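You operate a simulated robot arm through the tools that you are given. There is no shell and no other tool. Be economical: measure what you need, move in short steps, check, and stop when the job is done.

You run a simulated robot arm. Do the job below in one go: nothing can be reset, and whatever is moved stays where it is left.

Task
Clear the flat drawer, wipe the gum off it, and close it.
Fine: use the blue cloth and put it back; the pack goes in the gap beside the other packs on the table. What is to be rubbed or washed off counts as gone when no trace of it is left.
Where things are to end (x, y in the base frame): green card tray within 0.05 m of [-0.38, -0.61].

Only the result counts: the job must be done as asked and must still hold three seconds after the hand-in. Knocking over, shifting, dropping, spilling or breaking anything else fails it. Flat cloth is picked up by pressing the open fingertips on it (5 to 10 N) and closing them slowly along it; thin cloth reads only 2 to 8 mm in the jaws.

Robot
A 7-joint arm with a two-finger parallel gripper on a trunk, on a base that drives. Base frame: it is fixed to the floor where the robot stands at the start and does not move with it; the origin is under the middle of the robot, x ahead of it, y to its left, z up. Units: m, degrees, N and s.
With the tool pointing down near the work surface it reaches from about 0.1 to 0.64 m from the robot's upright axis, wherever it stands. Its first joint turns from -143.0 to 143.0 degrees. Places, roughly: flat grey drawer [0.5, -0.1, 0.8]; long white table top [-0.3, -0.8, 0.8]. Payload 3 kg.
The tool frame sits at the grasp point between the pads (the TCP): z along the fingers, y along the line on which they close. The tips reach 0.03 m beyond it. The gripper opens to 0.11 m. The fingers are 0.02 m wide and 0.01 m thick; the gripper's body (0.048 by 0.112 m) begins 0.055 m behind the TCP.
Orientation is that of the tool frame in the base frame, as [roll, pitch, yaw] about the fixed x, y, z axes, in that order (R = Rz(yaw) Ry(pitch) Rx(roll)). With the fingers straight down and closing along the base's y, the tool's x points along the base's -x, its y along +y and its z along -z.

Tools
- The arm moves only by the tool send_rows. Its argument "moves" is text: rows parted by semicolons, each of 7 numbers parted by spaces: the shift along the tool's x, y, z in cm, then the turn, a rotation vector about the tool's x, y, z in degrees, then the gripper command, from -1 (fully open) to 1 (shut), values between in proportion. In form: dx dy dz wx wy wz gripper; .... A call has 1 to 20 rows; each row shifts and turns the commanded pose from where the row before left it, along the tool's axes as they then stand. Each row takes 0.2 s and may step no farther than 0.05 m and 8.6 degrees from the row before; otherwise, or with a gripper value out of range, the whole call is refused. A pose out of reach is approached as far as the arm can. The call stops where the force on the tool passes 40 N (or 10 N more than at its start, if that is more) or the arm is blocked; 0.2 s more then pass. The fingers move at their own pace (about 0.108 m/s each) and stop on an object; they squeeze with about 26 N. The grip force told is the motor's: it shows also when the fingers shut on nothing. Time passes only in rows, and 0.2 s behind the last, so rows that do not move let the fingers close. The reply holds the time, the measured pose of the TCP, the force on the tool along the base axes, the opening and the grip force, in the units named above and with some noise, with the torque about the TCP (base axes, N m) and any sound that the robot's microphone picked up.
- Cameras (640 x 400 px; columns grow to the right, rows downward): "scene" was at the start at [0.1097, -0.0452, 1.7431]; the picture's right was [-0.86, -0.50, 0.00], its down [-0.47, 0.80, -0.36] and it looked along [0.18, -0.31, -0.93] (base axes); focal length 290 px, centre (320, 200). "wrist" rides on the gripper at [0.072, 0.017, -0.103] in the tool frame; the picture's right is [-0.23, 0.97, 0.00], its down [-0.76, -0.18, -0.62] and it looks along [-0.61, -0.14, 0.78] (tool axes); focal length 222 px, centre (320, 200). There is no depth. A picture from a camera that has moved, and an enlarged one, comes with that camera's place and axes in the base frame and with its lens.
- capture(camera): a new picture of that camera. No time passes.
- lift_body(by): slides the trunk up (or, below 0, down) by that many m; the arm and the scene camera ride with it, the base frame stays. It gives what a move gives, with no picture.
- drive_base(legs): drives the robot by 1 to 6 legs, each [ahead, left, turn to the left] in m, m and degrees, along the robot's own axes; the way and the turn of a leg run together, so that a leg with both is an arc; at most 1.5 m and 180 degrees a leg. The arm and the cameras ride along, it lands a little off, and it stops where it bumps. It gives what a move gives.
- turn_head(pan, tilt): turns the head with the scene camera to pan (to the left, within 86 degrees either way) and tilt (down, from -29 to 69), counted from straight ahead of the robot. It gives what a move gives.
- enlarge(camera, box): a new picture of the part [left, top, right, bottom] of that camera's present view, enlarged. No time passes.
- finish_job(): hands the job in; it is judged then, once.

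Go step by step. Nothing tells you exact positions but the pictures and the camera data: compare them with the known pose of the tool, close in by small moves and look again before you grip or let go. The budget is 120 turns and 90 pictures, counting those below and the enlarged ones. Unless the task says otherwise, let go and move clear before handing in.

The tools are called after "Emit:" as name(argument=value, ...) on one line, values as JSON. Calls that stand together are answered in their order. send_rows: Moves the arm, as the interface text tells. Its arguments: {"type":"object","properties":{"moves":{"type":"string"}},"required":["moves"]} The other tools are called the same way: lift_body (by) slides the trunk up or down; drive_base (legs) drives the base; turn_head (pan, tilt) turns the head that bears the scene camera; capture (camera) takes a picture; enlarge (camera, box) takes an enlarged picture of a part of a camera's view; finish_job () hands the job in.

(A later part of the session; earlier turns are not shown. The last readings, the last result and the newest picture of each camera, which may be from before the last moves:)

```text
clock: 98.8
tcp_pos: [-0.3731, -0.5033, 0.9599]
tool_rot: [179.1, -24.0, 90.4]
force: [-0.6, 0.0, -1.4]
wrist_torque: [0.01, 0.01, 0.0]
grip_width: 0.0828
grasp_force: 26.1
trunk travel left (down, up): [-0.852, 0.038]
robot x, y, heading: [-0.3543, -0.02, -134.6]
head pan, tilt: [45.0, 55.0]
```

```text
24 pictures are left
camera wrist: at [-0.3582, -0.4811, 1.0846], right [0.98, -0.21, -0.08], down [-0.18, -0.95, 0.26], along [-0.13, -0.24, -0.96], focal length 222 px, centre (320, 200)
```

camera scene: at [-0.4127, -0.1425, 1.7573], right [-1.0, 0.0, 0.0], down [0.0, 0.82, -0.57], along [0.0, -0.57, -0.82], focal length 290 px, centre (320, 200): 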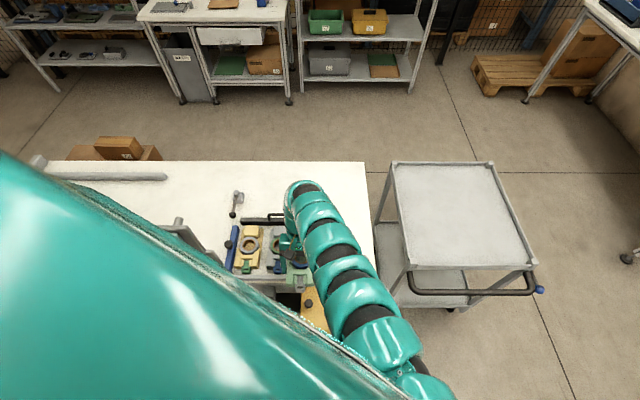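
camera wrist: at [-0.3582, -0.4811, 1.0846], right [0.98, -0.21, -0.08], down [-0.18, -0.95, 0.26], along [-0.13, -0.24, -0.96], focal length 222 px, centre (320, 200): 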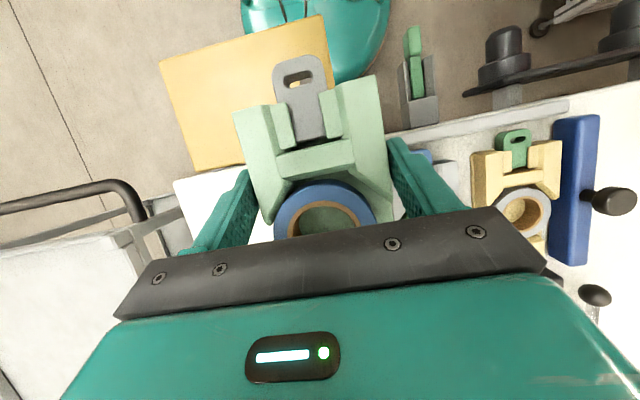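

The tray sits unchanged in the grip. I'll level the tool, which leaves the tray tongue-down so it can pivot flat in the pads on contact. Then I'll extend to the gap.

Emit:
send_rows(moves="0 0 0 0 -6 0 1;0 0 0 0 -6 0 1;0 0 0 0 -6 0 1;0 0 0 0 -6 0 1;-2 -0.3 0 0 0 0 1;-2 -0.3 0 0 0 0 1;-2 -0.3 0 0 0 0 1;-2 0 0 0 0 0 1;0 0 0 0 0 0 1")

Emit:
capture(camera="wrist")

Emit:
enlarge(camera="scene", box=[200, 150, 400, 310])

```text
clock: 100.8
tcp_pos: [-0.3804, -0.5823, 0.9614]
tool_rot: [179.2, 0.2, 89.9]
force: [-0.5, -0.4, -0.6]
wrist_torque: [0.02, -0.03, -0.03]
grip_width: 0.083
grasp_force: 25.4
trunk travel left (down, up): [-0.852, 0.038]
robot x, y, heading: [-0.3594, -0.0156, -134.8]
head pan, tilt: [45.0, 55.0]
```

```text
23 pictures are left
camera wrist: at [-0.3666, -0.5127, 1.0652], right [0.97, -0.23, 0.01], down [-0.19, -0.76, 0.62], along [-0.13, -0.61, -0.78], focal length 222 px, centre (320, 200)
```

wrist: 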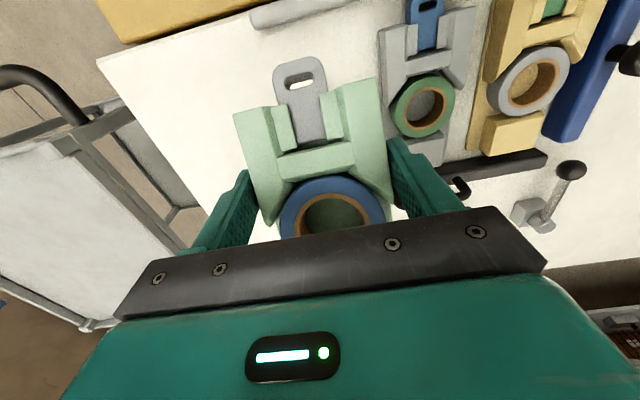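

```text
2.50 times, centred on (300, 230) of scene
camera zoom: at [-0.4121, -0.1423, 1.7202], right [-1.0, 0.0, 0.0], down [0.0, 0.82, -0.57], along [0.0, -0.57, -0.82], focal length 724 px, centre (370, 125)
```

zoom: 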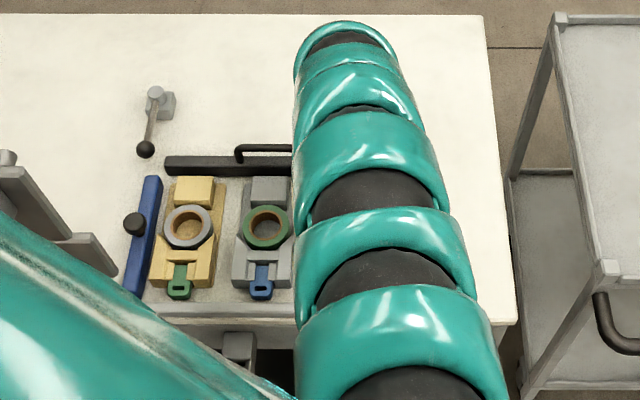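

I'm positioned over the gap; neighbours' spacing of 0.11 m confirms x=-0.38. I'll adjust y by +0.7 cm and x by -0.3 cm, and lower most of the way with the trunk.

Emit:
send_rows(moves="0.7 -0.3 0 0 0 0 1;0 0 0 0 0 0 1")

Emit:
lift_body(by=-0.085)

Emit:
capture(camera="wrist")

```text
clock: 101.4
tcp_pos: [-0.3853, -0.5762, 0.9606]
tool_rot: [179.2, 0.1, 90.0]
force: [-0.4, 0.0, -0.1]
wrist_torque: [0.04, 0.01, -0.01]
grip_width: 0.0829
grasp_force: 26.0
trunk travel left (down, up): [-0.852, 0.038]
robot x, y, heading: [-0.3546, -0.0195, -134.8]
head pan, tilt: [45.0, 55.0]
```

```text
clock: 102.6
tcp_pos: [-0.3851, -0.5776, 0.8767]
tool_rot: [179.2, 0.1, 90.1]
force: [0.3, -0.3, -2.0]
wrist_torque: [0.04, 0.0, 0.0]
grip_width: 0.0829
grasp_force: 26.2
trunk travel left (down, up): [-0.767, 0.123]
robot x, y, heading: [-0.3572, -0.0215, -134.8]
head pan, tilt: [45.0, 55.0]
```

```text
21 pictures are left
camera wrist: at [-0.37, -0.506, 0.9801], right [0.97, -0.23, 0.01], down [-0.19, -0.76, 0.62], along [-0.13, -0.61, -0.78], focal length 222 px, centre (320, 200)
```

wrist: 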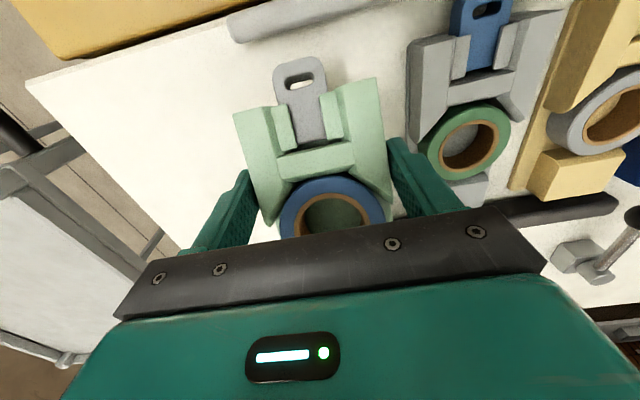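

Clearance to the grey pack is fine. I'll continue down in small steps until contact.

Emit:
lift_body(by=-0.015)

Emit:
lift_body(by=-0.01)

```text
clock: 103.3
tcp_pos: [-0.3852, -0.576, 0.8607]
tool_rot: [179.2, 0.1, 90.1]
force: [-0.2, -0.5, -1.2]
wrist_torque: [0.06, 0.06, -0.02]
grip_width: 0.0829
grasp_force: 25.9
trunk travel left (down, up): [-0.752, 0.138]
robot x, y, heading: [-0.355, -0.017, -134.9]
head pan, tilt: [45.0, 55.0]
```

```text
clock: 103.8
tcp_pos: [-0.3852, -0.5764, 0.8511]
tool_rot: [179.2, 0.1, 90.0]
force: [0.1, -0.5, -1.1]
wrist_torque: [0.01, 0.02, 0.0]
grip_width: 0.0828
grasp_force: 26.4
trunk travel left (down, up): [-0.742, 0.148]
robot x, y, heading: [-0.3592, -0.0174, -134.8]
head pan, tilt: [45.0, 55.0]
```

Emit:
lift_body(by=-0.008)

Emit:
lift_body(by=-0.006)

Emit:
capture(camera="wrist")

```text
clock: 104.4
tcp_pos: [-0.3847, -0.5758, 0.8424]
tool_rot: [179.2, 0.1, 90.0]
force: [-0.4, -1.1, -1.2]
wrist_torque: [0.07, 0.02, 0.02]
grip_width: 0.083
grasp_force: 25.9
trunk travel left (down, up): [-0.734, 0.156]
robot x, y, heading: [-0.3569, -0.0174, -134.9]
head pan, tilt: [45.0, 55.0]
```

```text
clock: 105.0
tcp_pos: [-0.3842, -0.5761, 0.8367]
tool_rot: [179.2, 0.1, 90.2]
force: [-0.9, 0.4, 0.0]
wrist_torque: [0.02, 0.01, 0.01]
grip_width: 0.0829
grasp_force: 25.6
trunk travel left (down, up): [-0.728, 0.162]
robot x, y, heading: [-0.3624, -0.0176, -134.6]
head pan, tilt: [45.0, 55.0]
```

```text
20 pictures are left
camera wrist: at [-0.37, -0.506, 0.941], right [0.97, -0.23, 0.01], down [-0.19, -0.76, 0.62], along [-0.13, -0.61, -0.78], focal length 222 px, centre (320, 200)
```

wrist: 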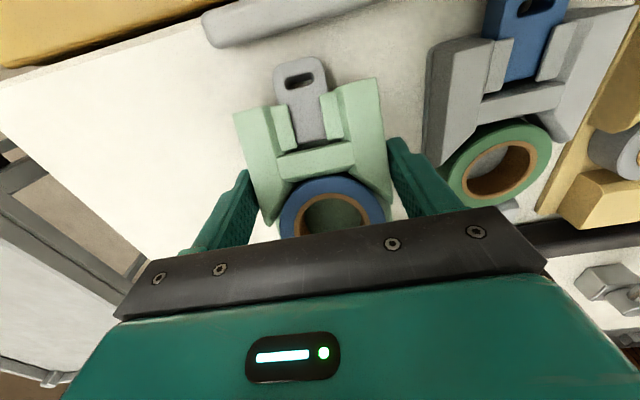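

Still no contact; the table is lower than thought. I'll keep going in 1 cm steps.

Emit:
lift_body(by=-0.01)

Emit:
lift_body(by=-0.008)

Emit:
lift_body(by=-0.008)

```text
clock: 105.5
tcp_pos: [-0.3856, -0.5788, 0.8282]
tool_rot: [179.2, 0.3, 90.0]
force: [-2.2, -2.7, 14.6]
wrist_torque: [0.42, 0.13, 0.02]
grip_width: 0.0831
grasp_force: 26.3
trunk travel left (down, up): [-0.718, 0.172]
robot x, y, heading: [-0.3575, -0.0197, -134.9]
head pan, tilt: [45.0, 55.0]
```

```text
clock: 106.1
tcp_pos: [-0.3841, -0.577, 0.8185]
tool_rot: [179.2, 0.1, 90.0]
force: [-0.4, -4.2, 10.8]
wrist_torque: [0.3, 0.03, 0.03]
grip_width: 0.0832
grasp_force: 26.6
trunk travel left (down, up): [-0.71, 0.18]
robot x, y, heading: [-0.3586, -0.0175, -134.9]
head pan, tilt: [45.0, 55.0]
```

```text
clock: 106.7
tcp_pos: [-0.3844, -0.5763, 0.8114]
tool_rot: [179.1, 0.1, 90.1]
force: [0.2, -1.8, 8.9]
wrist_torque: [0.34, -0.1, -0.03]
grip_width: 0.0831
grasp_force: 25.8
trunk travel left (down, up): [-0.702, 0.188]
robot x, y, heading: [-0.3601, -0.0142, -134.7]
head pan, tilt: [45.0, 55.0]
```

The tongue end has touched and the tray is pivoting flat at about 10 N, as planned. I'll continue a bit and look.

Emit:
lift_body(by=-0.006)

Emit:
enlarge(camera="wrist", box=[180, 20, 500, 240])

```text
clock: 107.1
tcp_pos: [-0.3847, -0.5766, 0.8106]
tool_rot: [179.3, 0.4, 90.1]
force: [-1.1, 11.6, 19.0]
wrist_torque: [0.75, 0.8, -0.59]
grip_width: 0.083
grasp_force: 25.8
trunk travel left (down, up): [-0.697, 0.193]
robot x, y, heading: [-0.3585, -0.0131, -134.8]
head pan, tilt: [45.0, 55.0]
stopped: the force on the tool passed its limit at 45 N (the readings are from after the stop); the commanded pose is now the measured one
```

```text
1.82 times, centred on (340, 130) of wrist
camera zoom: at [-0.3698, -0.5051, 0.9145], right [0.97, -0.23, 0.02], down [-0.19, -0.76, 0.62], along [-0.13, -0.61, -0.78], focal length 404 px, centre (284, 327)
```

zoom: 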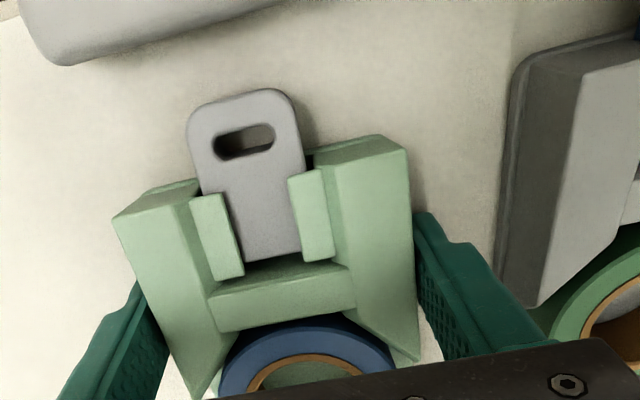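

The fingertips are on the table and the tray looks flat. I'll ease up 1 mm, open slightly, then rise clear.

Emit:
lift_body(by=0.002)

Emit:
send_rows(moves="0 0 0 0 0 0 -0.55;0 0 0 0 0 0 -0.6;0 0 0 0 0 0 -0.68;0 0 0 0 0 0 -0.68")

Emit:
lift_body(by=0.1)

Emit:
capture(camera="wrist")

```text
clock: 107.7
tcp_pos: [-0.3853, -0.5787, 0.8116]
tool_rot: [179.2, 0.4, 90.1]
force: [0.3, 2.6, 3.5]
wrist_torque: [0.17, 0.17, -0.14]
grip_width: 0.0832
grasp_force: 26.1
trunk travel left (down, up): [-0.699, 0.191]
robot x, y, heading: [-0.3551, -0.0177, -134.9]
head pan, tilt: [45.0, 55.0]
```

```text
clock: 108.7
tcp_pos: [-0.3846, -0.5784, 0.8107]
tool_rot: [179.2, 0.3, 90.2]
force: [0.9, -0.6, 1.7]
wrist_torque: [-0.03, 0.01, 0.02]
grip_width: 0.0921
grasp_force: 0.0
trunk travel left (down, up): [-0.699, 0.191]
robot x, y, heading: [-0.3579, -0.0175, -134.7]
head pan, tilt: [45.0, 55.0]
```

```text
clock: 110.0
tcp_pos: [-0.3847, -0.5777, 0.9106]
tool_rot: [179.2, 0.2, 90.1]
force: [0.3, 0.6, 0.0]
wrist_torque: [0.02, -0.04, 0.01]
grip_width: 0.0924
grasp_force: 0.0
trunk travel left (down, up): [-0.799, 0.091]
robot x, y, heading: [-0.357, -0.0171, -134.8]
head pan, tilt: [45.0, 55.0]
```

```text
18 pictures are left
camera wrist: at [-0.3699, -0.5072, 1.0145], right [0.97, -0.23, 0.02], down [-0.19, -0.76, 0.62], along [-0.13, -0.61, -0.78], focal length 222 px, centre (320, 200)
```

wrist: 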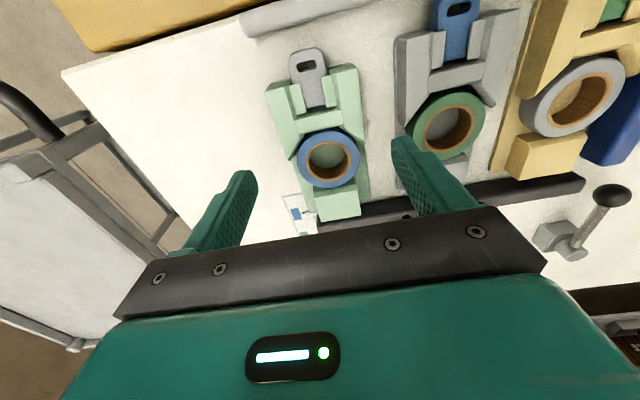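

The pack sits flat in the gap, in line with the others. Now I'll raise the trunk, retract the hand and back away from the table.

Emit:
lift_body(by=0.09)

Emit:
send_rows(moves="3 0 0 0 0 0 -0.68;3 0 0 0 0 0 -0.68;3 0 0 0 0 0 -0.68;1 0 0 0 0 0 -1")

Emit:
drive_base(legs=[[-0.17, -0.17, 0], [0, 0, 85]])

```text
clock: 111.2
tcp_pos: [-0.3841, -0.577, 1.0004]
tool_rot: [179.2, 0.3, 90.1]
force: [0.2, 0.0, 0.0]
wrist_torque: [-0.02, 0.01, 0.01]
grip_width: 0.0924
grasp_force: 0.1
trunk travel left (down, up): [-0.889, 0.001]
robot x, y, heading: [-0.3592, -0.015, -134.8]
head pan, tilt: [45.0, 55.0]
```

```text
clock: 112.2
tcp_pos: [-0.3854, -0.4791, 0.9991]
tool_rot: [179.0, 0.3, 90.1]
force: [-0.6, -0.1, 0.5]
wrist_torque: [0.03, -0.02, 0.01]
grip_width: 0.11
grasp_force: 0.1
trunk travel left (down, up): [-0.889, 0.001]
robot x, y, heading: [-0.3577, -0.0217, -134.9]
head pan, tilt: [45.0, 55.0]
```

```text
clock: 117.6
tcp_pos: [0.0968, 0.1494, 0.9993]
tool_rot: [179.1, 0.3, 174.7]
force: [-0.5, 0.8, -0.1]
wrist_torque: [-0.02, 0.02, -0.02]
grip_width: 0.11
grasp_force: 0.1
trunk travel left (down, up): [-0.889, 0.001]
robot x, y, heading: [-0.3596, 0.2241, -50.3]
head pan, tilt: [45.0, 55.0]
```

Everything is clear. I'll set yaw 180, tilt the fingers 35° forward so the wrist stays clear of the knob panel, and drive toward the drawer.

Emit:
send_rows(moves="0 0 0 0 0 -5.3 -1;0 0 0 0 -7 0 -1;0 0 0 0 -7 0 -1;0 0 0 0 -7 0 -1;0 0 0 0 -7 0 -1;0 0 0 0 -7 0 -1;0 0 0 0 0 0 -1")

Emit:
drive_base(legs=[[0.416, 0.057, 0]])

Emit:
capture(camera="wrist")

```text
clock: 119.2
tcp_pos: [0.218, 0.1477, 1.0334]
tool_rot: [179.5, 33.1, 179.4]
force: [0.9, -0.1, -0.1]
wrist_torque: [0.0, -0.01, 0.01]
grip_width: 0.1099
grasp_force: 0.0
out of reach, approached as far as the arm can: row 2, 3, 4, 5, 6
trunk travel left (down, up): [-0.889, 0.001]
robot x, y, heading: [-0.3604, 0.2208, -50.5]
head pan, tilt: [45.0, 55.0]
```

```text
clock: 121.8
tcp_pos: [0.5289, -0.142, 1.0343]
tool_rot: [179.5, 33.0, 179.0]
force: [-0.1, 0.1, -0.6]
wrist_torque: [0.05, 0.01, -0.06]
grip_width: 0.1099
grasp_force: 0.0
trunk travel left (down, up): [-0.889, 0.001]
robot x, y, heading: [-0.0496, -0.0705, -50.5]
head pan, tilt: [45.0, 55.0]
```

```text
17 pictures are left
camera wrist: at [0.4126, -0.1266, 1.0817], right [0.2, 0.97, 0.13], down [0.3, -0.19, 0.94], along [0.93, -0.15, -0.33], focal length 222 px, centre (320, 200)
```

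wrist: 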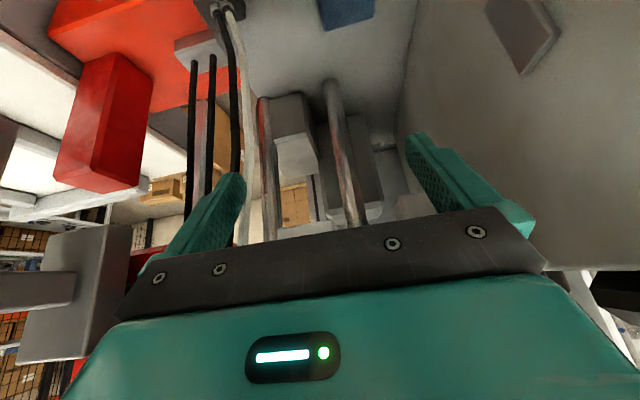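

The hand ended further forward than planned, close to the hoses but clear. I'll draw back, shift to y≈-0.08 and lower.

Emit:
send_rows(moves="2 0 -1.3 0 0 0 -1;2.8 2 1.8 0 0 0 -1;2.8 2 1.8 0 0 0 -1;2.8 2 1.8 0 0 0 -1;0 0 0 0 0 0 -1")

Emit:
capture(camera="wrist")

```text
clock: 123.0
tcp_pos: [0.4871, -0.08, 0.9408]
tool_rot: [179.5, 33.1, 179.2]
force: [0.2, -0.2, 1.2]
wrist_torque: [-0.01, 0.01, -0.02]
grip_width: 0.1102
grasp_force: 0.0
out of reach, approached as far as the arm can: row 1
trunk travel left (down, up): [-0.889, 0.001]
robot x, y, heading: [-0.05, -0.0679, -50.4]
head pan, tilt: [45.0, 55.0]
```

```text
16 pictures are left
camera wrist: at [0.3699, -0.0631, 0.9889], right [0.2, 0.97, 0.13], down [0.3, -0.19, 0.94], along [0.93, -0.15, -0.33], focal length 222 px, centre (320, 200)
```

wrist: 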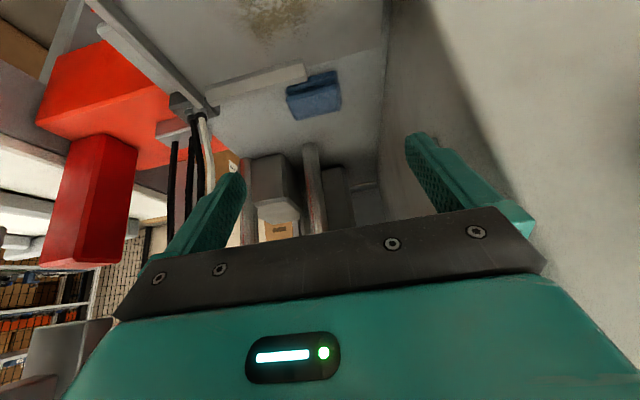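

The cloth block is at about [0.572, -0.079] and the gum stain at [0.48, -0.09]. I'll approach along the finger direction to about [0.547, -0.08, 0.88].

Emit:
send_rows(moves="-0.6 0 2.8 0 0 0 -1;-0.6 0 2.8 0 0 0 -1;-0.6 0 2.8 0 0 0 -1;0 0 0 0 0 0 -1")

Emit:
capture(camera="wrist")

```text
clock: 124.0
tcp_pos: [0.5471, -0.0778, 0.881]
tool_rot: [179.4, 33.2, 179.0]
force: [0.5, 0.8, 0.3]
wrist_torque: [0.01, -0.02, 0.03]
grip_width: 0.1101
grasp_force: 0.0
trunk travel left (down, up): [-0.889, 0.001]
robot x, y, heading: [-0.0473, -0.0685, -50.4]
head pan, tilt: [45.0, 55.0]
```

```text
15 pictures are left
camera wrist: at [0.4295, -0.0618, 0.9283], right [0.2, 0.97, 0.13], down [0.3, -0.19, 0.94], along [0.93, -0.15, -0.32], focal length 222 px, centre (320, 200)
```

wrist: 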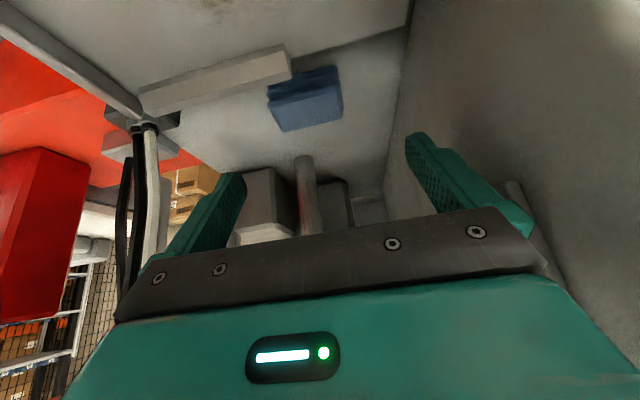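

Aligned to within a few mm (cloth at y≈-0.083). I'll lower around it in small steps.

Emit:
send_rows(moves="0.4 -0.25 1.3 0 0 0 -1;0.4 -0.25 1.3 0 0 0 -1;0.4 0 1.3 0 0 0 -1;0.4 0 1 0 0 0 -1;0 0 0 0 0 0 -1")

Emit:
capture(camera="wrist")

```text
clock: 125.2
tcp_pos: [0.5521, -0.0822, 0.8582]
tool_rot: [179.6, 33.1, 179.1]
force: [0.8, 0.2, 0.5]
wrist_torque: [0.02, -0.01, -0.01]
grip_width: 0.1099
grasp_force: 0.0
out of reach, approached as far as the arm can: row 2, 3, 4
trunk travel left (down, up): [-0.889, 0.001]
robot x, y, heading: [-0.0476, -0.0698, -50.5]
head pan, tilt: [45.0, 55.0]
```

```text
14 pictures are left
camera wrist: at [0.4346, -0.066, 0.9051], right [0.2, 0.97, 0.13], down [0.3, -0.19, 0.94], along [0.93, -0.15, -0.33], focal length 222 px, centre (320, 200)
```

wrist: 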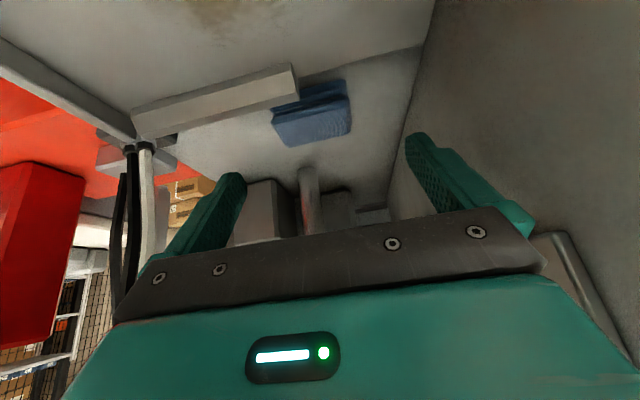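

The arm is at its limit there but x is about right, so I'll lower the rest with the trunk.

Emit:
lift_body(by=-0.028)

Emit:
capture(camera="wrist")

```text
clock: 125.9
tcp_pos: [0.5512, -0.0818, 0.8292]
tool_rot: [179.5, 33.2, 179.1]
force: [-0.2, 0.7, 0.6]
wrist_torque: [0.01, -0.01, 0.04]
grip_width: 0.1097
grasp_force: 0.0
trunk travel left (down, up): [-0.861, 0.029]
robot x, y, heading: [-0.05, -0.068, -50.6]
head pan, tilt: [45.0, 55.0]
```

```text
13 pictures are left
camera wrist: at [0.4344, -0.066, 0.8772], right [0.2, 0.97, 0.13], down [0.3, -0.19, 0.94], along [0.93, -0.15, -0.32], focal length 222 px, centre (320, 200)
```

wrist: 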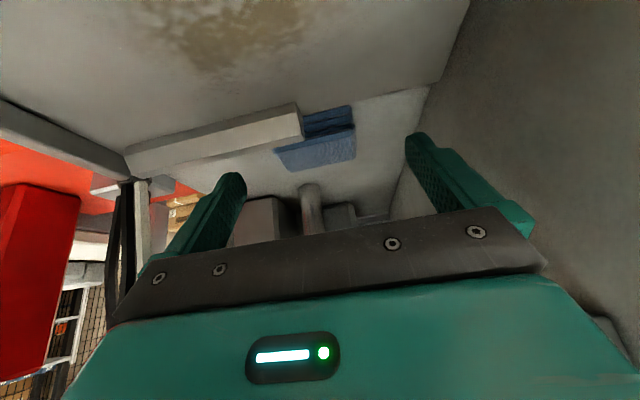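

The cloth lies a bit lower and farther than I assumed (top ≈0.795, x≈0.573). I'll nudge the base 1.2 cm in +x and lower the trunk 1.6 cm.

Emit:
drive_base(legs=[[0.0077, 0.0093, 0]])

Emit:
lift_body(by=-0.016)

Emit:
capture(camera="wrist")

```text
clock: 126.7
tcp_pos: [0.5639, -0.0826, 0.8303]
tool_rot: [179.4, 33.1, 179.2]
force: [0.5, 0.2, -1.3]
wrist_torque: [0.01, 0.01, 0.01]
grip_width: 0.1098
grasp_force: 0.0
trunk travel left (down, up): [-0.861, 0.029]
robot x, y, heading: [-0.0372, -0.07, -50.5]
head pan, tilt: [45.0, 55.0]
```

```text
clock: 127.3
tcp_pos: [0.5639, -0.0802, 0.8131]
tool_rot: [179.5, 33.1, 179.1]
force: [-0.3, 0.3, -0.1]
wrist_torque: [-0.01, 0.03, -0.01]
grip_width: 0.1098
grasp_force: 0.0
trunk travel left (down, up): [-0.845, 0.045]
robot x, y, heading: [-0.0378, -0.0741, -50.4]
head pan, tilt: [45.0, 55.0]
```

```text
12 pictures are left
camera wrist: at [0.4462, -0.066, 0.8611], right [0.2, 0.97, 0.13], down [0.3, -0.19, 0.94], along [0.93, -0.15, -0.33], focal length 222 px, centre (320, 200)
```

wrist: 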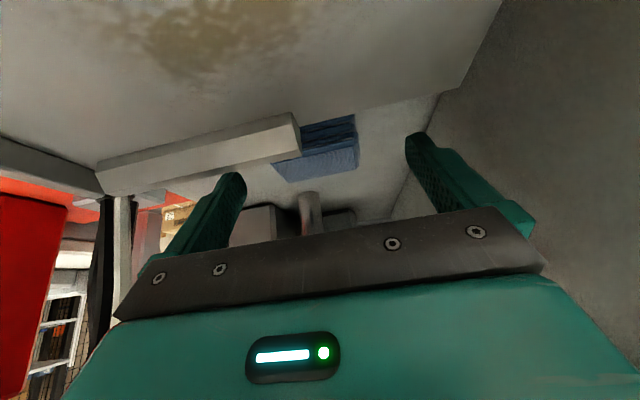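

The fingertips now straddle the cloth with its bottom a few mm below them. I'll close slowly.

Emit:
send_rows(moves="0 0 0 0 0 0 -0.6;0 0 0 0 0 0 -0.3;0 0 0 0 0 0 0;0 0 0 0 0 0 0.5;0 0 0 0 0 0 1;0 0 0 0 0 0 1;0 0 0 0 0 0 1")

Emit:
capture(camera="wrist")

```text
clock: 128.9
tcp_pos: [0.5641, -0.0813, 0.8139]
tool_rot: [179.4, 33.1, 179.1]
force: [-0.6, 0.1, 0.1]
wrist_torque: [-0.04, 0.04, -0.04]
grip_width: 0.0
grasp_force: 26.0
trunk travel left (down, up): [-0.845, 0.045]
robot x, y, heading: [-0.0361, -0.07, -50.5]
head pan, tilt: [45.0, 55.0]
```

```text
11 pictures are left
camera wrist: at [0.4463, -0.0661, 0.8611], right [0.2, 0.97, 0.13], down [0.3, -0.19, 0.94], along [0.93, -0.15, -0.33], focal length 222 px, centre (320, 200)
```

wrist: 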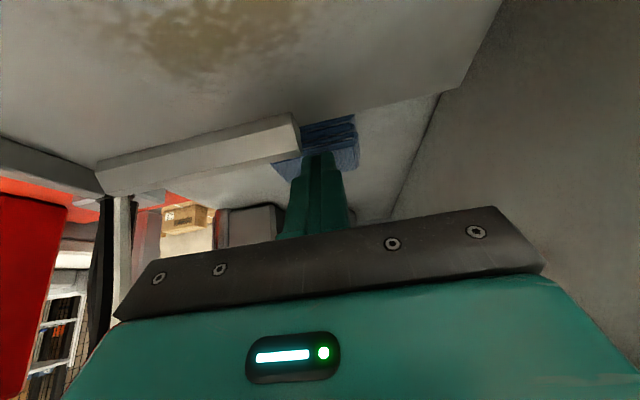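

The fingers shut just above the cloth, so it lies lower and farther, about x=0.59 with its top below 0.783. I'll open, nudge the base by +2 cm in x, and lower to contact.

Emit:
send_rows(moves="0 0 0 0 0 0 -1;0 0 0 0 0 0 -1;0 0 0 0 0 0 -1")

Emit:
drive_base(legs=[[0.0173, 0.0116, 0]])

Emit:
lift_body(by=-0.01)

Emit:
lift_body(by=-0.008)

```text
clock: 129.7
tcp_pos: [0.5638, -0.0816, 0.8139]
tool_rot: [179.4, 33.1, 179.1]
force: [0.2, 0.6, 0.3]
wrist_torque: [0.02, 0.0, 0.02]
grip_width: 0.1099
grasp_force: 0.0
trunk travel left (down, up): [-0.845, 0.045]
robot x, y, heading: [-0.0384, -0.0667, -50.6]
head pan, tilt: [45.0, 55.0]
```

```text
clock: 130.5
tcp_pos: [0.5846, -0.0873, 0.8126]
tool_rot: [179.5, 33.0, 179.1]
force: [-1.0, 0.0, -0.2]
wrist_torque: [0.02, -0.02, 0.02]
grip_width: 0.1099
grasp_force: 0.1
trunk travel left (down, up): [-0.845, 0.045]
robot x, y, heading: [-0.0152, -0.0727, -50.7]
head pan, tilt: [45.0, 55.0]
```

```text
clock: 131.1
tcp_pos: [0.5837, -0.088, 0.8035]
tool_rot: [179.5, 33.2, 179.1]
force: [0.2, -0.2, 0.4]
wrist_torque: [0.0, -0.02, 0.03]
grip_width: 0.1099
grasp_force: 0.0
trunk travel left (down, up): [-0.835, 0.055]
robot x, y, heading: [-0.0161, -0.0707, -50.5]
head pan, tilt: [45.0, 55.0]
```

```text
clock: 131.6
tcp_pos: [0.5827, -0.0875, 0.796]
tool_rot: [179.5, 33.1, 179.2]
force: [-0.1, 0.1, -0.5]
wrist_torque: [-0.01, 0.01, 0.01]
grip_width: 0.1099
grasp_force: 0.0
trunk travel left (down, up): [-0.827, 0.063]
robot x, y, heading: [-0.0171, -0.0717, -50.2]
head pan, tilt: [45.0, 55.0]
```

No contact yet at tip height 0.766. I'll continue and look.

Emit:
lift_body(by=-0.007)

Emit:
capture(camera="wrist")

```text
clock: 132.2
tcp_pos: [0.5839, -0.0875, 0.7887]
tool_rot: [179.5, 33.1, 179.1]
force: [0.4, -0.5, -0.5]
wrist_torque: [-0.01, -0.02, 0.02]
grip_width: 0.11
grasp_force: 0.0
trunk travel left (down, up): [-0.82, 0.07]
robot x, y, heading: [-0.0195, -0.0779, -50.7]
head pan, tilt: [45.0, 55.0]
```

```text
10 pictures are left
camera wrist: at [0.4663, -0.0718, 0.8362], right [0.2, 0.97, 0.13], down [0.3, -0.19, 0.94], along [0.93, -0.15, -0.32], focal length 222 px, centre (320, 200)
```

wrist: 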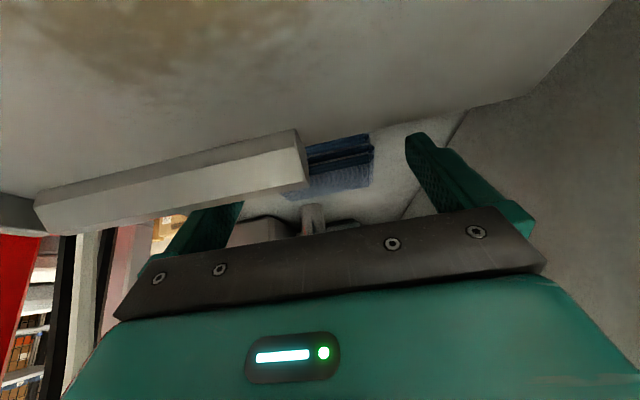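

The geometry now fits: cloth x≈0.573–0.613, z≈0.761–0.782, with the tips beside it almost on the deck. I'll raise 2 mm and close.

Emit:
lift_body(by=0.003)

Emit:
send_rows(moves="0 0.3 0 0 0 0 -0.6;0 0 0 0 0 0 -0.3;0 0 0 0 0 0 0;0 0 0 0 0 0 0.5;0 0 0 0 0 0 1;0 0 0 0 0 0 1;0 0 0 0 0 0 1")

```text
clock: 132.7
tcp_pos: [0.5837, -0.0872, 0.7911]
tool_rot: [179.5, 33.1, 179.1]
force: [0.0, 0.1, -0.7]
wrist_torque: [0.0, -0.02, 0.0]
grip_width: 0.1103
grasp_force: 0.1
trunk travel left (down, up): [-0.823, 0.067]
robot x, y, heading: [-0.0168, -0.0734, -50.7]
head pan, tilt: [45.0, 55.0]
```

```text
clock: 134.3
tcp_pos: [0.5829, -0.0855, 0.7911]
tool_rot: [179.5, 33.0, 179.0]
force: [0.8, -0.1, -0.1]
wrist_torque: [-0.02, 0.01, 0.02]
grip_width: 0.0688
grasp_force: 25.9
trunk travel left (down, up): [-0.823, 0.067]
robot x, y, heading: [-0.0183, -0.0713, -50.5]
head pan, tilt: [45.0, 55.0]
```

The cloth is gripped at 0.069 m; home TCP is [0.583, -0.0855, 0.791]. I'll lift it 6 cm and drive back 11.3 cm so it is over the stain.

Emit:
lift_body(by=0.055)

Emit:
drive_base(legs=[[-0.072, -0.0873, 0]])

Emit:
capture(camera="wrist")

```text
clock: 135.3
tcp_pos: [0.5838, -0.085, 0.8469]
tool_rot: [179.6, 33.1, 179.0]
force: [0.8, -0.2, -0.1]
wrist_torque: [0.0, 0.05, -0.02]
grip_width: 0.0688
grasp_force: 25.8
trunk travel left (down, up): [-0.878, 0.012]
robot x, y, heading: [-0.0165, -0.0726, -50.8]
head pan, tilt: [45.0, 55.0]
```

```text
clock: 136.5
tcp_pos: [0.4694, -0.0849, 0.8472]
tool_rot: [179.5, 33.2, 179.1]
force: [0.8, 0.1, 0.3]
wrist_torque: [-0.05, 0.01, 0.0]
grip_width: 0.0691
grasp_force: 25.6
trunk travel left (down, up): [-0.878, 0.012]
robot x, y, heading: [-0.1321, -0.0743, -50.6]
head pan, tilt: [45.0, 55.0]
```

```text
9 pictures are left
camera wrist: at [0.3513, -0.0686, 0.8946], right [0.2, 0.97, 0.13], down [0.3, -0.19, 0.94], along [0.93, -0.15, -0.32], focal length 222 px, centre (320, 200)
```

wrist: 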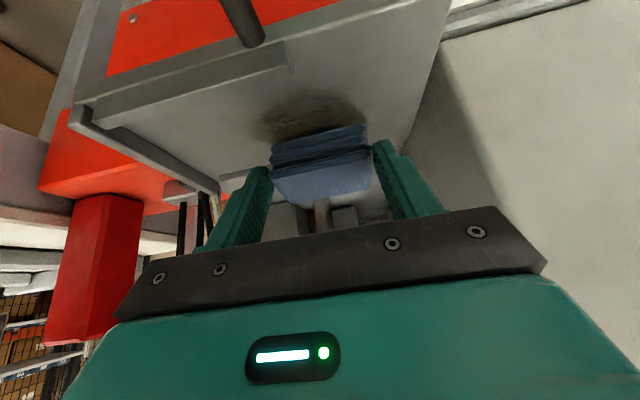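

The cloth hangs right above the stain (centre ≈[0.479, -0.084]). I'll lower to light contact.

Emit:
lift_body(by=-0.022)

Emit:
lift_body(by=-0.005)

Emit:
lift_body(by=-0.004)

```text
clock: 137.2
tcp_pos: [0.4719, -0.0838, 0.8277]
tool_rot: [179.4, 33.5, 179.1]
force: [10.7, -0.5, 27.3]
wrist_torque: [-0.29, -0.53, 0.02]
grip_width: 0.0695
grasp_force: 25.5
trunk travel left (down, up): [-0.856, 0.034]
robot x, y, heading: [-0.1335, -0.0738, -50.5]
head pan, tilt: [45.0, 55.0]
```

```text
clock: 137.7
tcp_pos: [0.4699, -0.085, 0.822]
tool_rot: [179.5, 33.4, 179.2]
force: [5.2, 0.1, 33.3]
wrist_torque: [-0.09, -0.4, -0.01]
grip_width: 0.069
grasp_force: 26.1
trunk travel left (down, up): [-0.851, 0.039]
robot x, y, heading: [-0.1309, -0.0702, -50.4]
head pan, tilt: [45.0, 55.0]
```

```text
clock: 138.1
tcp_pos: [0.4697, -0.0831, 0.8214]
tool_rot: [179.4, 33.5, 179.0]
force: [-10.0, -2.3, 21.7]
wrist_torque: [-0.27, 0.13, -0.14]
grip_width: 0.069
grasp_force: 25.7
trunk travel left (down, up): [-0.849, 0.041]
robot x, y, heading: [-0.129, -0.0704, -50.6]
head pan, tilt: [45.0, 55.0]
stopped: the force on the tool passed its limit at 51 N (the readings are from after the stop); the commanded pose is now the measured one
```

Contact at about 20 N. I'll ease by 1 mm and wipe in strokes, staying between the lips.

Emit:
lift_body(by=0.001)

Emit:
send_rows(moves="-0.75 0 0.49 0 0 0 1;-0.75 0 0.49 0 0 0 1;0.75 0 -0.49 0 0 0 1;0.75 0 -0.49 0 0 0 1;0.75 0 -0.49 0 0 0 1;0.75 0 -0.49 0 0 0 1;0 -1.2 0 0 0 0 1;-0.75 0 0.49 0 0 0 1;-0.75 0 0.49 0 0 0 1;-0.75 0 0.49 0 0 0 1;-0.75 0 0.49 0 0 0 1;0 -1.2 0 0 0 0 1;0.75 0 -0.49 0 0 0 1;0.75 0 -0.49 0 0 0 1;0.75 0 -0.49 0 0 0 1;0.75 0 -0.49 0 0 0 1;0 1.2 0 0 0 0 1;0 1.2 0 0 0 0 1;-0.75 0 0.49 0 0 0 1;-0.75 0 0.49 0 0 0 1")

```text
clock: 138.6
tcp_pos: [0.4712, -0.0834, 0.8207]
tool_rot: [179.3, 33.4, 179.1]
force: [-0.6, -0.1, 13.0]
wrist_torque: [0.06, -0.04, 0.03]
grip_width: 0.0688
grasp_force: 25.6
trunk travel left (down, up): [-0.85, 0.04]
robot x, y, heading: [-0.1298, -0.0733, -50.6]
head pan, tilt: [45.0, 55.0]
```

```text
clock: 142.8
tcp_pos: [0.4518, -0.084, 0.8208]
tool_rot: [179.3, 33.4, 179.0]
force: [-4.6, -0.7, 7.3]
wrist_torque: [-0.02, 0.12, -0.01]
grip_width: 0.0691
grasp_force: 26.2
out of reach, approached as far as the arm can: row 1, 2
trunk travel left (down, up): [-0.85, 0.04]
robot x, y, heading: [-0.1324, -0.0725, -50.6]
head pan, tilt: [45.0, 55.0]
```

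Wiping works at about 7–13 N, but the far strokes were limited by reach. I'll shift the base 3.5 cm in +x while in contact and wipe the rest, including the +y side.

Emit:
drive_base(legs=[[0.0222, 0.027, 0]])

Emit:
send_rows(moves="0 -1.2 0 0 0 0 1;0 -1.2 0 0 0 0 1;0.75 0 -0.49 0 0 0 1;0.75 0 -0.49 0 0 0 1;0.75 0 -0.49 0 0 0 1;0 1.2 0 0 0 0 1;0 1.2 0 0 0 0 1;-0.75 0 0.49 0 0 0 1;-0.75 0 0.49 0 0 0 1;-0.75 0 0.49 0 0 0 1;0 1.2 0 0 0 0 1;0.75 0 -0.49 0 0 0 1;0.75 0 -0.49 0 0 0 1;0.75 0 -0.49 0 0 0 1;0 0.8 0 0 0 0 1;-0.75 0 0.49 0 0 0 1;-0.75 0 0.49 0 0 0 1;-0.75 0 0.49 0 0 0 1;0 -1 0 0 0 0 1;0 -1 0 0 0 0 1")

```text
clock: 143.7
tcp_pos: [0.4752, -0.0814, 0.8201]
tool_rot: [179.5, 33.0, 179.3]
force: [-12.2, -2.4, 14.6]
wrist_torque: [-0.6, 0.23, -0.2]
grip_width: 0.0695
grasp_force: 25.8
trunk travel left (down, up): [-0.85, 0.04]
robot x, y, heading: [-0.1064, -0.0738, -50.6]
head pan, tilt: [45.0, 55.0]
stopped in leg 1: the force on the tool passed its limit at 300 N (the readings are from after the stop); the commanded pose is now the measured one
```

```text
clock: 147.9
tcp_pos: [0.4745, -0.0824, 0.8207]
tool_rot: [179.5, 32.9, 179.2]
force: [-8.4, -0.7, 10.9]
wrist_torque: [-0.4, 0.14, -0.2]
grip_width: 0.0694
grasp_force: 25.9
trunk travel left (down, up): [-0.85, 0.04]
robot x, y, heading: [-0.1039, -0.0717, -50.6]
head pan, tilt: [45.0, 55.0]
```

A hard spike: the cloth or finger bumped the drawer's rear lip. I'll lift and look at the stain and the drawer.

Emit:
lift_body(by=0.038)

Emit:
drive_base(legs=[[-0.1, -0.122, 0]])

Emit:
capture(camera="wrist")

```text
clock: 148.7
tcp_pos: [0.4762, -0.0817, 0.8574]
tool_rot: [179.5, 33.0, 179.2]
force: [0.8, 0.2, -0.3]
wrist_torque: [0.0, 0.02, -0.03]
grip_width: 0.0696
grasp_force: 26.0
trunk travel left (down, up): [-0.888, 0.002]
robot x, y, heading: [-0.1028, -0.0711, -50.5]
head pan, tilt: [45.0, 55.0]
```

```text
clock: 150.1
tcp_pos: [0.319, -0.082, 0.8588]
tool_rot: [179.5, 33.0, 178.9]
force: [-0.6, 0.4, 0.7]
wrist_torque: [0.01, 0.02, 0.02]
grip_width: 0.0693
grasp_force: 25.4
trunk travel left (down, up): [-0.888, 0.002]
robot x, y, heading: [-0.2627, -0.0708, -51.0]
head pan, tilt: [45.0, 55.0]
```

```text
8 pictures are left
camera wrist: at [0.2016, -0.0659, 0.907], right [0.2, 0.97, 0.13], down [0.3, -0.19, 0.94], along [0.93, -0.15, -0.33], focal length 222 px, centre (320, 200)
```

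wrist: 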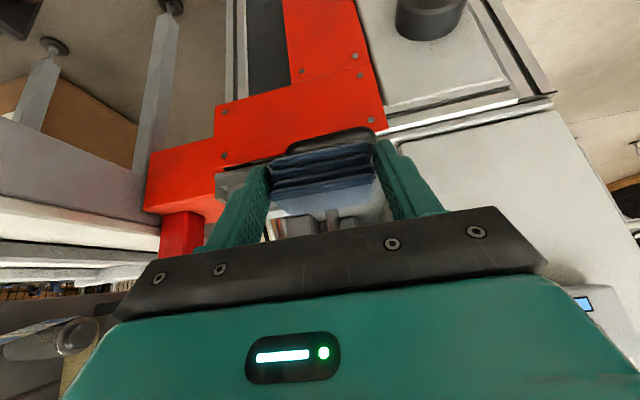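

The cloth blocks that view. I'll use the scene camera instead.

Emit:
enlarge(camera="scene", box=[230, 150, 370, 245])

```text
4.21 times, centred on (300, 198) of scene
camera zoom: at [-0.1401, -0.1378, 1.7572], right [-0.1, -0.99, 0.0], down [-0.81, 0.08, -0.57], along [0.57, -0.06, -0.82], focal length 1220 px, centre (404, 210)
```

zoom: 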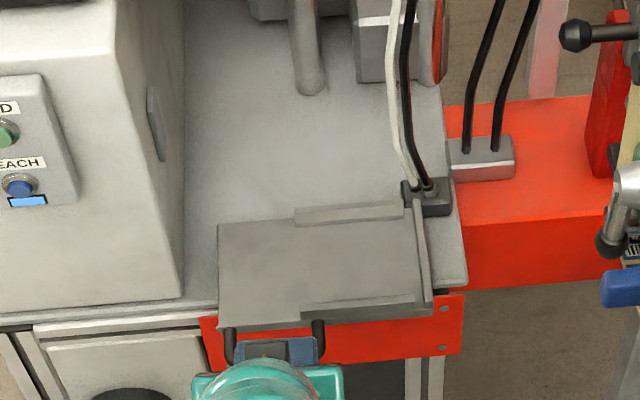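

The plate looks clean. I'll zoom in closely to check for remaining traces.

Emit:
enlarge(camera="scene", box=[272, 194, 328, 230])

```text
11.11 times, centred on (300, 212) of scene
camera zoom: at [-0.1401, -0.1378, 1.7572], right [-0.1, -0.99, 0.0], down [-0.81, 0.08, -0.57], along [0.57, -0.06, -0.82], focal length 3220 px, centre (542, 67)
```

zoom: 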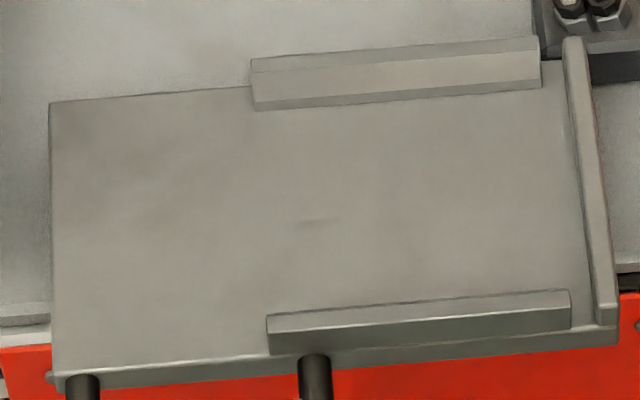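

The gum is gone except perhaps a faint streak near [0.478, -0.124]. I'll go back and wipe that part again.

Emit:
drive_base(legs=[[0.0914, 0.1127, 0]])

Emit:
send_rows(moves="0 -1.2 0 0 0 0 1;0 -1.2 0 0 0 0 1;0 -1 0 0 0 0 1;0 0 0 0 0 0 1")

Emit:
lift_body(by=-0.037)

```text
clock: 151.4
tcp_pos: [0.4671, -0.0813, 0.8578]
tool_rot: [179.5, 32.8, 179.1]
force: [0.0, -0.1, -1.6]
wrist_torque: [0.01, 0.01, 0.01]
grip_width: 0.0689
grasp_force: 25.8
trunk travel left (down, up): [-0.888, 0.002]
robot x, y, heading: [-0.1168, -0.0698, -50.8]
head pan, tilt: [45.0, 55.0]
```

```text
clock: 152.4
tcp_pos: [0.466, -0.1144, 0.8578]
tool_rot: [179.5, 32.8, 179.0]
force: [-0.5, 0.0, 0.1]
wrist_torque: [-0.01, 0.01, -0.01]
grip_width: 0.0692
grasp_force: 26.0
trunk travel left (down, up): [-0.888, 0.002]
robot x, y, heading: [-0.1165, -0.0734, -50.7]
head pan, tilt: [45.0, 55.0]
```

```text
clock: 153.3
tcp_pos: [0.4648, -0.1155, 0.8208]
tool_rot: [179.6, 32.9, 179.0]
force: [0.5, -0.2, 0.8]
wrist_torque: [-0.01, 0.0, -0.03]
grip_width: 0.0694
grasp_force: 26.2
trunk travel left (down, up): [-0.851, 0.039]
robot x, y, heading: [-0.1178, -0.0703, -50.4]
head pan, tilt: [45.0, 55.0]
```

Not quite in contact. I'll go a little lower and then stroke.

Emit:
lift_body(by=-0.003)

Emit:
lift_body(by=-0.001)

```text
clock: 153.8
tcp_pos: [0.4651, -0.1137, 0.8211]
tool_rot: [179.4, 33.1, 179.1]
force: [-4.1, -1.1, 20.7]
wrist_torque: [-0.78, 0.0, -0.24]
grip_width: 0.0692
grasp_force: 26.1
trunk travel left (down, up): [-0.848, 0.042]
robot x, y, heading: [-0.1172, -0.0758, -50.6]
head pan, tilt: [45.0, 55.0]
```

```text
clock: 154.3
tcp_pos: [0.4659, -0.1151, 0.8218]
tool_rot: [179.4, 33.3, 179.1]
force: [-1.9, -1.0, 35.4]
wrist_torque: [-1.32, -0.17, -0.41]
grip_width: 0.0692
grasp_force: 25.4
trunk travel left (down, up): [-0.847, 0.043]
robot x, y, heading: [-0.1148, -0.0723, -50.6]
head pan, tilt: [45.0, 55.0]
```

Pressure is a bit high and biased to one finger. I'll ease up and stroke over the streak area and the rest.

Emit:
lift_body(by=0.0015)

Emit:
send_rows(moves="0.75 0 -0.49 0 0 0 1;0.75 0 -0.49 0 0 0 1;0 -0.6 0 0 0 0 1;-0.75 0 0.49 0 0 0 1;-0.75 0 0.49 0 0 0 1;0 1 0 0 0 0 1;0.75 0 -0.49 0 0 0 1;0.75 0 -0.49 0 0 0 1;0 1 0 0 0 0 1;-0.75 0 0.49 0 0 0 1;-0.75 0 0.49 0 0 0 1;0 1 0 0 0 0 1;0.75 0 -0.49 0 0 0 1;0.75 0 -0.49 0 0 0 1;0 1 0 0 0 0 1;-0.75 0 0.49 0 0 0 1;-0.75 0 0.49 0 0 0 1;0 1 0 0 0 0 1;0.75 0 -0.49 0 0 0 1;0 0 0 0 0 0 1")

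Emit:
lift_body(by=0.04)

Emit:
drive_base(legs=[[-0.1, -0.122, 0]])

Emit:
enlarge(camera="scene", box=[272, 192, 328, 230])

```text
clock: 154.8
tcp_pos: [0.4662, -0.1147, 0.8213]
tool_rot: [179.5, 33.2, 179.1]
force: [5.5, 0.2, 31.1]
wrist_torque: [-1.11, -0.36, 0.02]
grip_width: 0.0692
grasp_force: 26.1
trunk travel left (down, up): [-0.849, 0.041]
robot x, y, heading: [-0.1186, -0.071, -50.7]
head pan, tilt: [45.0, 55.0]
```

```text
clock: 155.2
tcp_pos: [0.4624, -0.1151, 0.8205]
tool_rot: [179.4, 33.3, 179.1]
force: [-4.0, 0.9, 10.2]
wrist_torque: [-0.38, 0.02, -0.12]
grip_width: 0.0691
grasp_force: 25.6
trunk travel left (down, up): [-0.849, 0.041]
robot x, y, heading: [-0.1147, -0.0726, -50.7]
head pan, tilt: [45.0, 55.0]
stopped in row 1: the force on the tool passed its limit at 44 N (the readings are from after the stop); the commanded pose is now the measured one
```

```text
clock: 156.0
tcp_pos: [0.4626, -0.1151, 0.8595]
tool_rot: [179.5, 33.1, 179.1]
force: [-0.7, -0.2, 0.0]
wrist_torque: [0.01, -0.02, -0.01]
grip_width: 0.0692
grasp_force: 26.3
trunk travel left (down, up): [-0.889, 0.001]
robot x, y, heading: [-0.1178, -0.0671, -50.5]
head pan, tilt: [45.0, 55.0]
```

```text
clock: 157.4
tcp_pos: [0.3032, -0.1158, 0.8608]
tool_rot: [179.6, 33.2, 179.0]
force: [-0.8, 0.5, -0.1]
wrist_torque: [-0.05, 0.01, 0.02]
grip_width: 0.0694
grasp_force: 26.2
trunk travel left (down, up): [-0.889, 0.001]
robot x, y, heading: [-0.2728, -0.0743, -50.6]
head pan, tilt: [45.0, 55.0]
```

```text
10.53 times, centred on (300, 211) of scene
camera zoom: at [-0.1516, -0.1378, 1.7577], right [-0.1, -0.99, 0.0], down [-0.81, 0.08, -0.57], along [0.57, -0.06, -0.82], focal length 3050 px, centre (530, 84)
```

zoom: 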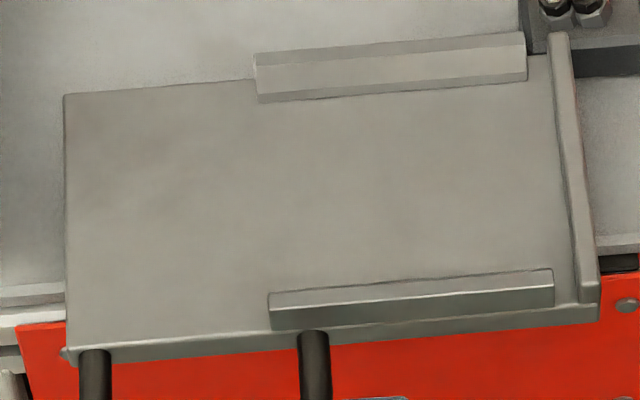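

The plate is clean with no trace left. Now I'll return the cloth to its place: align y, match the earlier height, and drive forward 28 cm.

Emit:
send_rows(moves="0 1.5 0 0 0 0 1;0 1.5 0 0 0 0 1;0 0 0 0 0 0 1")

Emit:
lift_body(by=-0.01)

Emit:
drive_base(legs=[[0.1777, 0.2164, 0]])

```text
clock: 158.2
tcp_pos: [0.3046, -0.0878, 0.8598]
tool_rot: [179.5, 33.1, 179.0]
force: [0.2, -0.7, 0.5]
wrist_torque: [-0.02, 0.02, -0.01]
grip_width: 0.069
grasp_force: 25.4
trunk travel left (down, up): [-0.889, 0.001]
robot x, y, heading: [-0.2737, -0.0698, -50.6]
head pan, tilt: [45.0, 55.0]
```

```text
clock: 158.8
tcp_pos: [0.3038, -0.088, 0.8492]
tool_rot: [179.4, 33.3, 179.0]
force: [0.7, 0.2, -0.1]
wrist_torque: [-0.03, 0.01, -0.03]
grip_width: 0.0687
grasp_force: 26.0
trunk travel left (down, up): [-0.879, 0.011]
robot x, y, heading: [-0.2748, -0.0681, -50.8]
head pan, tilt: [45.0, 55.0]
```

```text
clock: 160.8
tcp_pos: [0.5871, -0.0887, 0.8487]
tool_rot: [179.4, 33.1, 179.0]
force: [-0.3, -1.3, -0.3]
wrist_torque: [-0.02, 0.01, -0.05]
grip_width: 0.0695
grasp_force: 25.7
trunk travel left (down, up): [-0.879, 0.011]
robot x, y, heading: [0.008, -0.0714, -50.5]
head pan, tilt: [45.0, 55.0]
```

Within 4 mm of home. I'll correct that and lower to the deck.

Emit:
send_rows(moves="0.34 0.3 -0.22 0 0 0 1;0 0 0 0 0 0 1")

Emit:
lift_body(by=-0.048)

Emit:
lift_body(by=-0.006)

Emit:
lift_body(by=-0.003)

```text
clock: 161.4
tcp_pos: [0.5817, -0.0854, 0.8489]
tool_rot: [179.5, 33.1, 179.0]
force: [0.3, -0.1, -0.7]
wrist_torque: [0.04, 0.05, 0.01]
grip_width: 0.0692
grasp_force: 26.6
trunk travel left (down, up): [-0.879, 0.011]
robot x, y, heading: [0.0113, -0.0731, -50.9]
head pan, tilt: [45.0, 55.0]
```

```text
clock: 162.3
tcp_pos: [0.5821, -0.0855, 0.8031]
tool_rot: [179.6, 33.2, 179.0]
force: [-0.2, -0.7, -0.5]
wrist_torque: [-0.02, 0.01, -0.04]
grip_width: 0.0693
grasp_force: 26.2
trunk travel left (down, up): [-0.831, 0.059]
robot x, y, heading: [0.0058, -0.0662, -51.0]
head pan, tilt: [45.0, 55.0]
```

```text
clock: 162.8
tcp_pos: [0.5811, -0.0851, 0.7959]
tool_rot: [179.4, 33.1, 179.0]
force: [-0.4, 0.2, -0.3]
wrist_torque: [0.0, 0.02, -0.01]
grip_width: 0.0689
grasp_force: 25.9
trunk travel left (down, up): [-0.825, 0.065]
robot x, y, heading: [0.0059, -0.0756, -50.8]
head pan, tilt: [45.0, 55.0]
```

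```text
clock: 163.3
tcp_pos: [0.5822, -0.0855, 0.793]
tool_rot: [179.4, 33.1, 179.0]
force: [0.5, 0.0, -0.6]
wrist_torque: [-0.02, 0.01, 0.01]
grip_width: 0.0694
grasp_force: 25.7
trunk travel left (down, up): [-0.822, 0.068]
robot x, y, heading: [0.0105, -0.0689, -50.6]
head pan, tilt: [45.0, 55.0]
```

Emit:
lift_body(by=-0.002)

Emit:
lift_body(by=-0.002)

```text
clock: 163.9
tcp_pos: [0.5823, -0.0856, 0.7912]
tool_rot: [179.5, 33.1, 179.0]
force: [0.0, 0.0, -0.1]
wrist_torque: [-0.01, 0.01, 0.01]
grip_width: 0.0694
grasp_force: 25.8
trunk travel left (down, up): [-0.82, 0.07]
robot x, y, heading: [0.008, -0.0721, -51.0]
head pan, tilt: [45.0, 55.0]
```

```text
clock: 164.4
tcp_pos: [0.5823, -0.0849, 0.7895]
tool_rot: [179.5, 33.2, 179.0]
force: [0.1, 0.3, -0.4]
wrist_torque: [-0.01, -0.03, 0.01]
grip_width: 0.0694
grasp_force: 26.5
trunk travel left (down, up): [-0.818, 0.072]
robot x, y, heading: [0.0105, -0.0739, -50.7]
head pan, tilt: [45.0, 55.0]
```

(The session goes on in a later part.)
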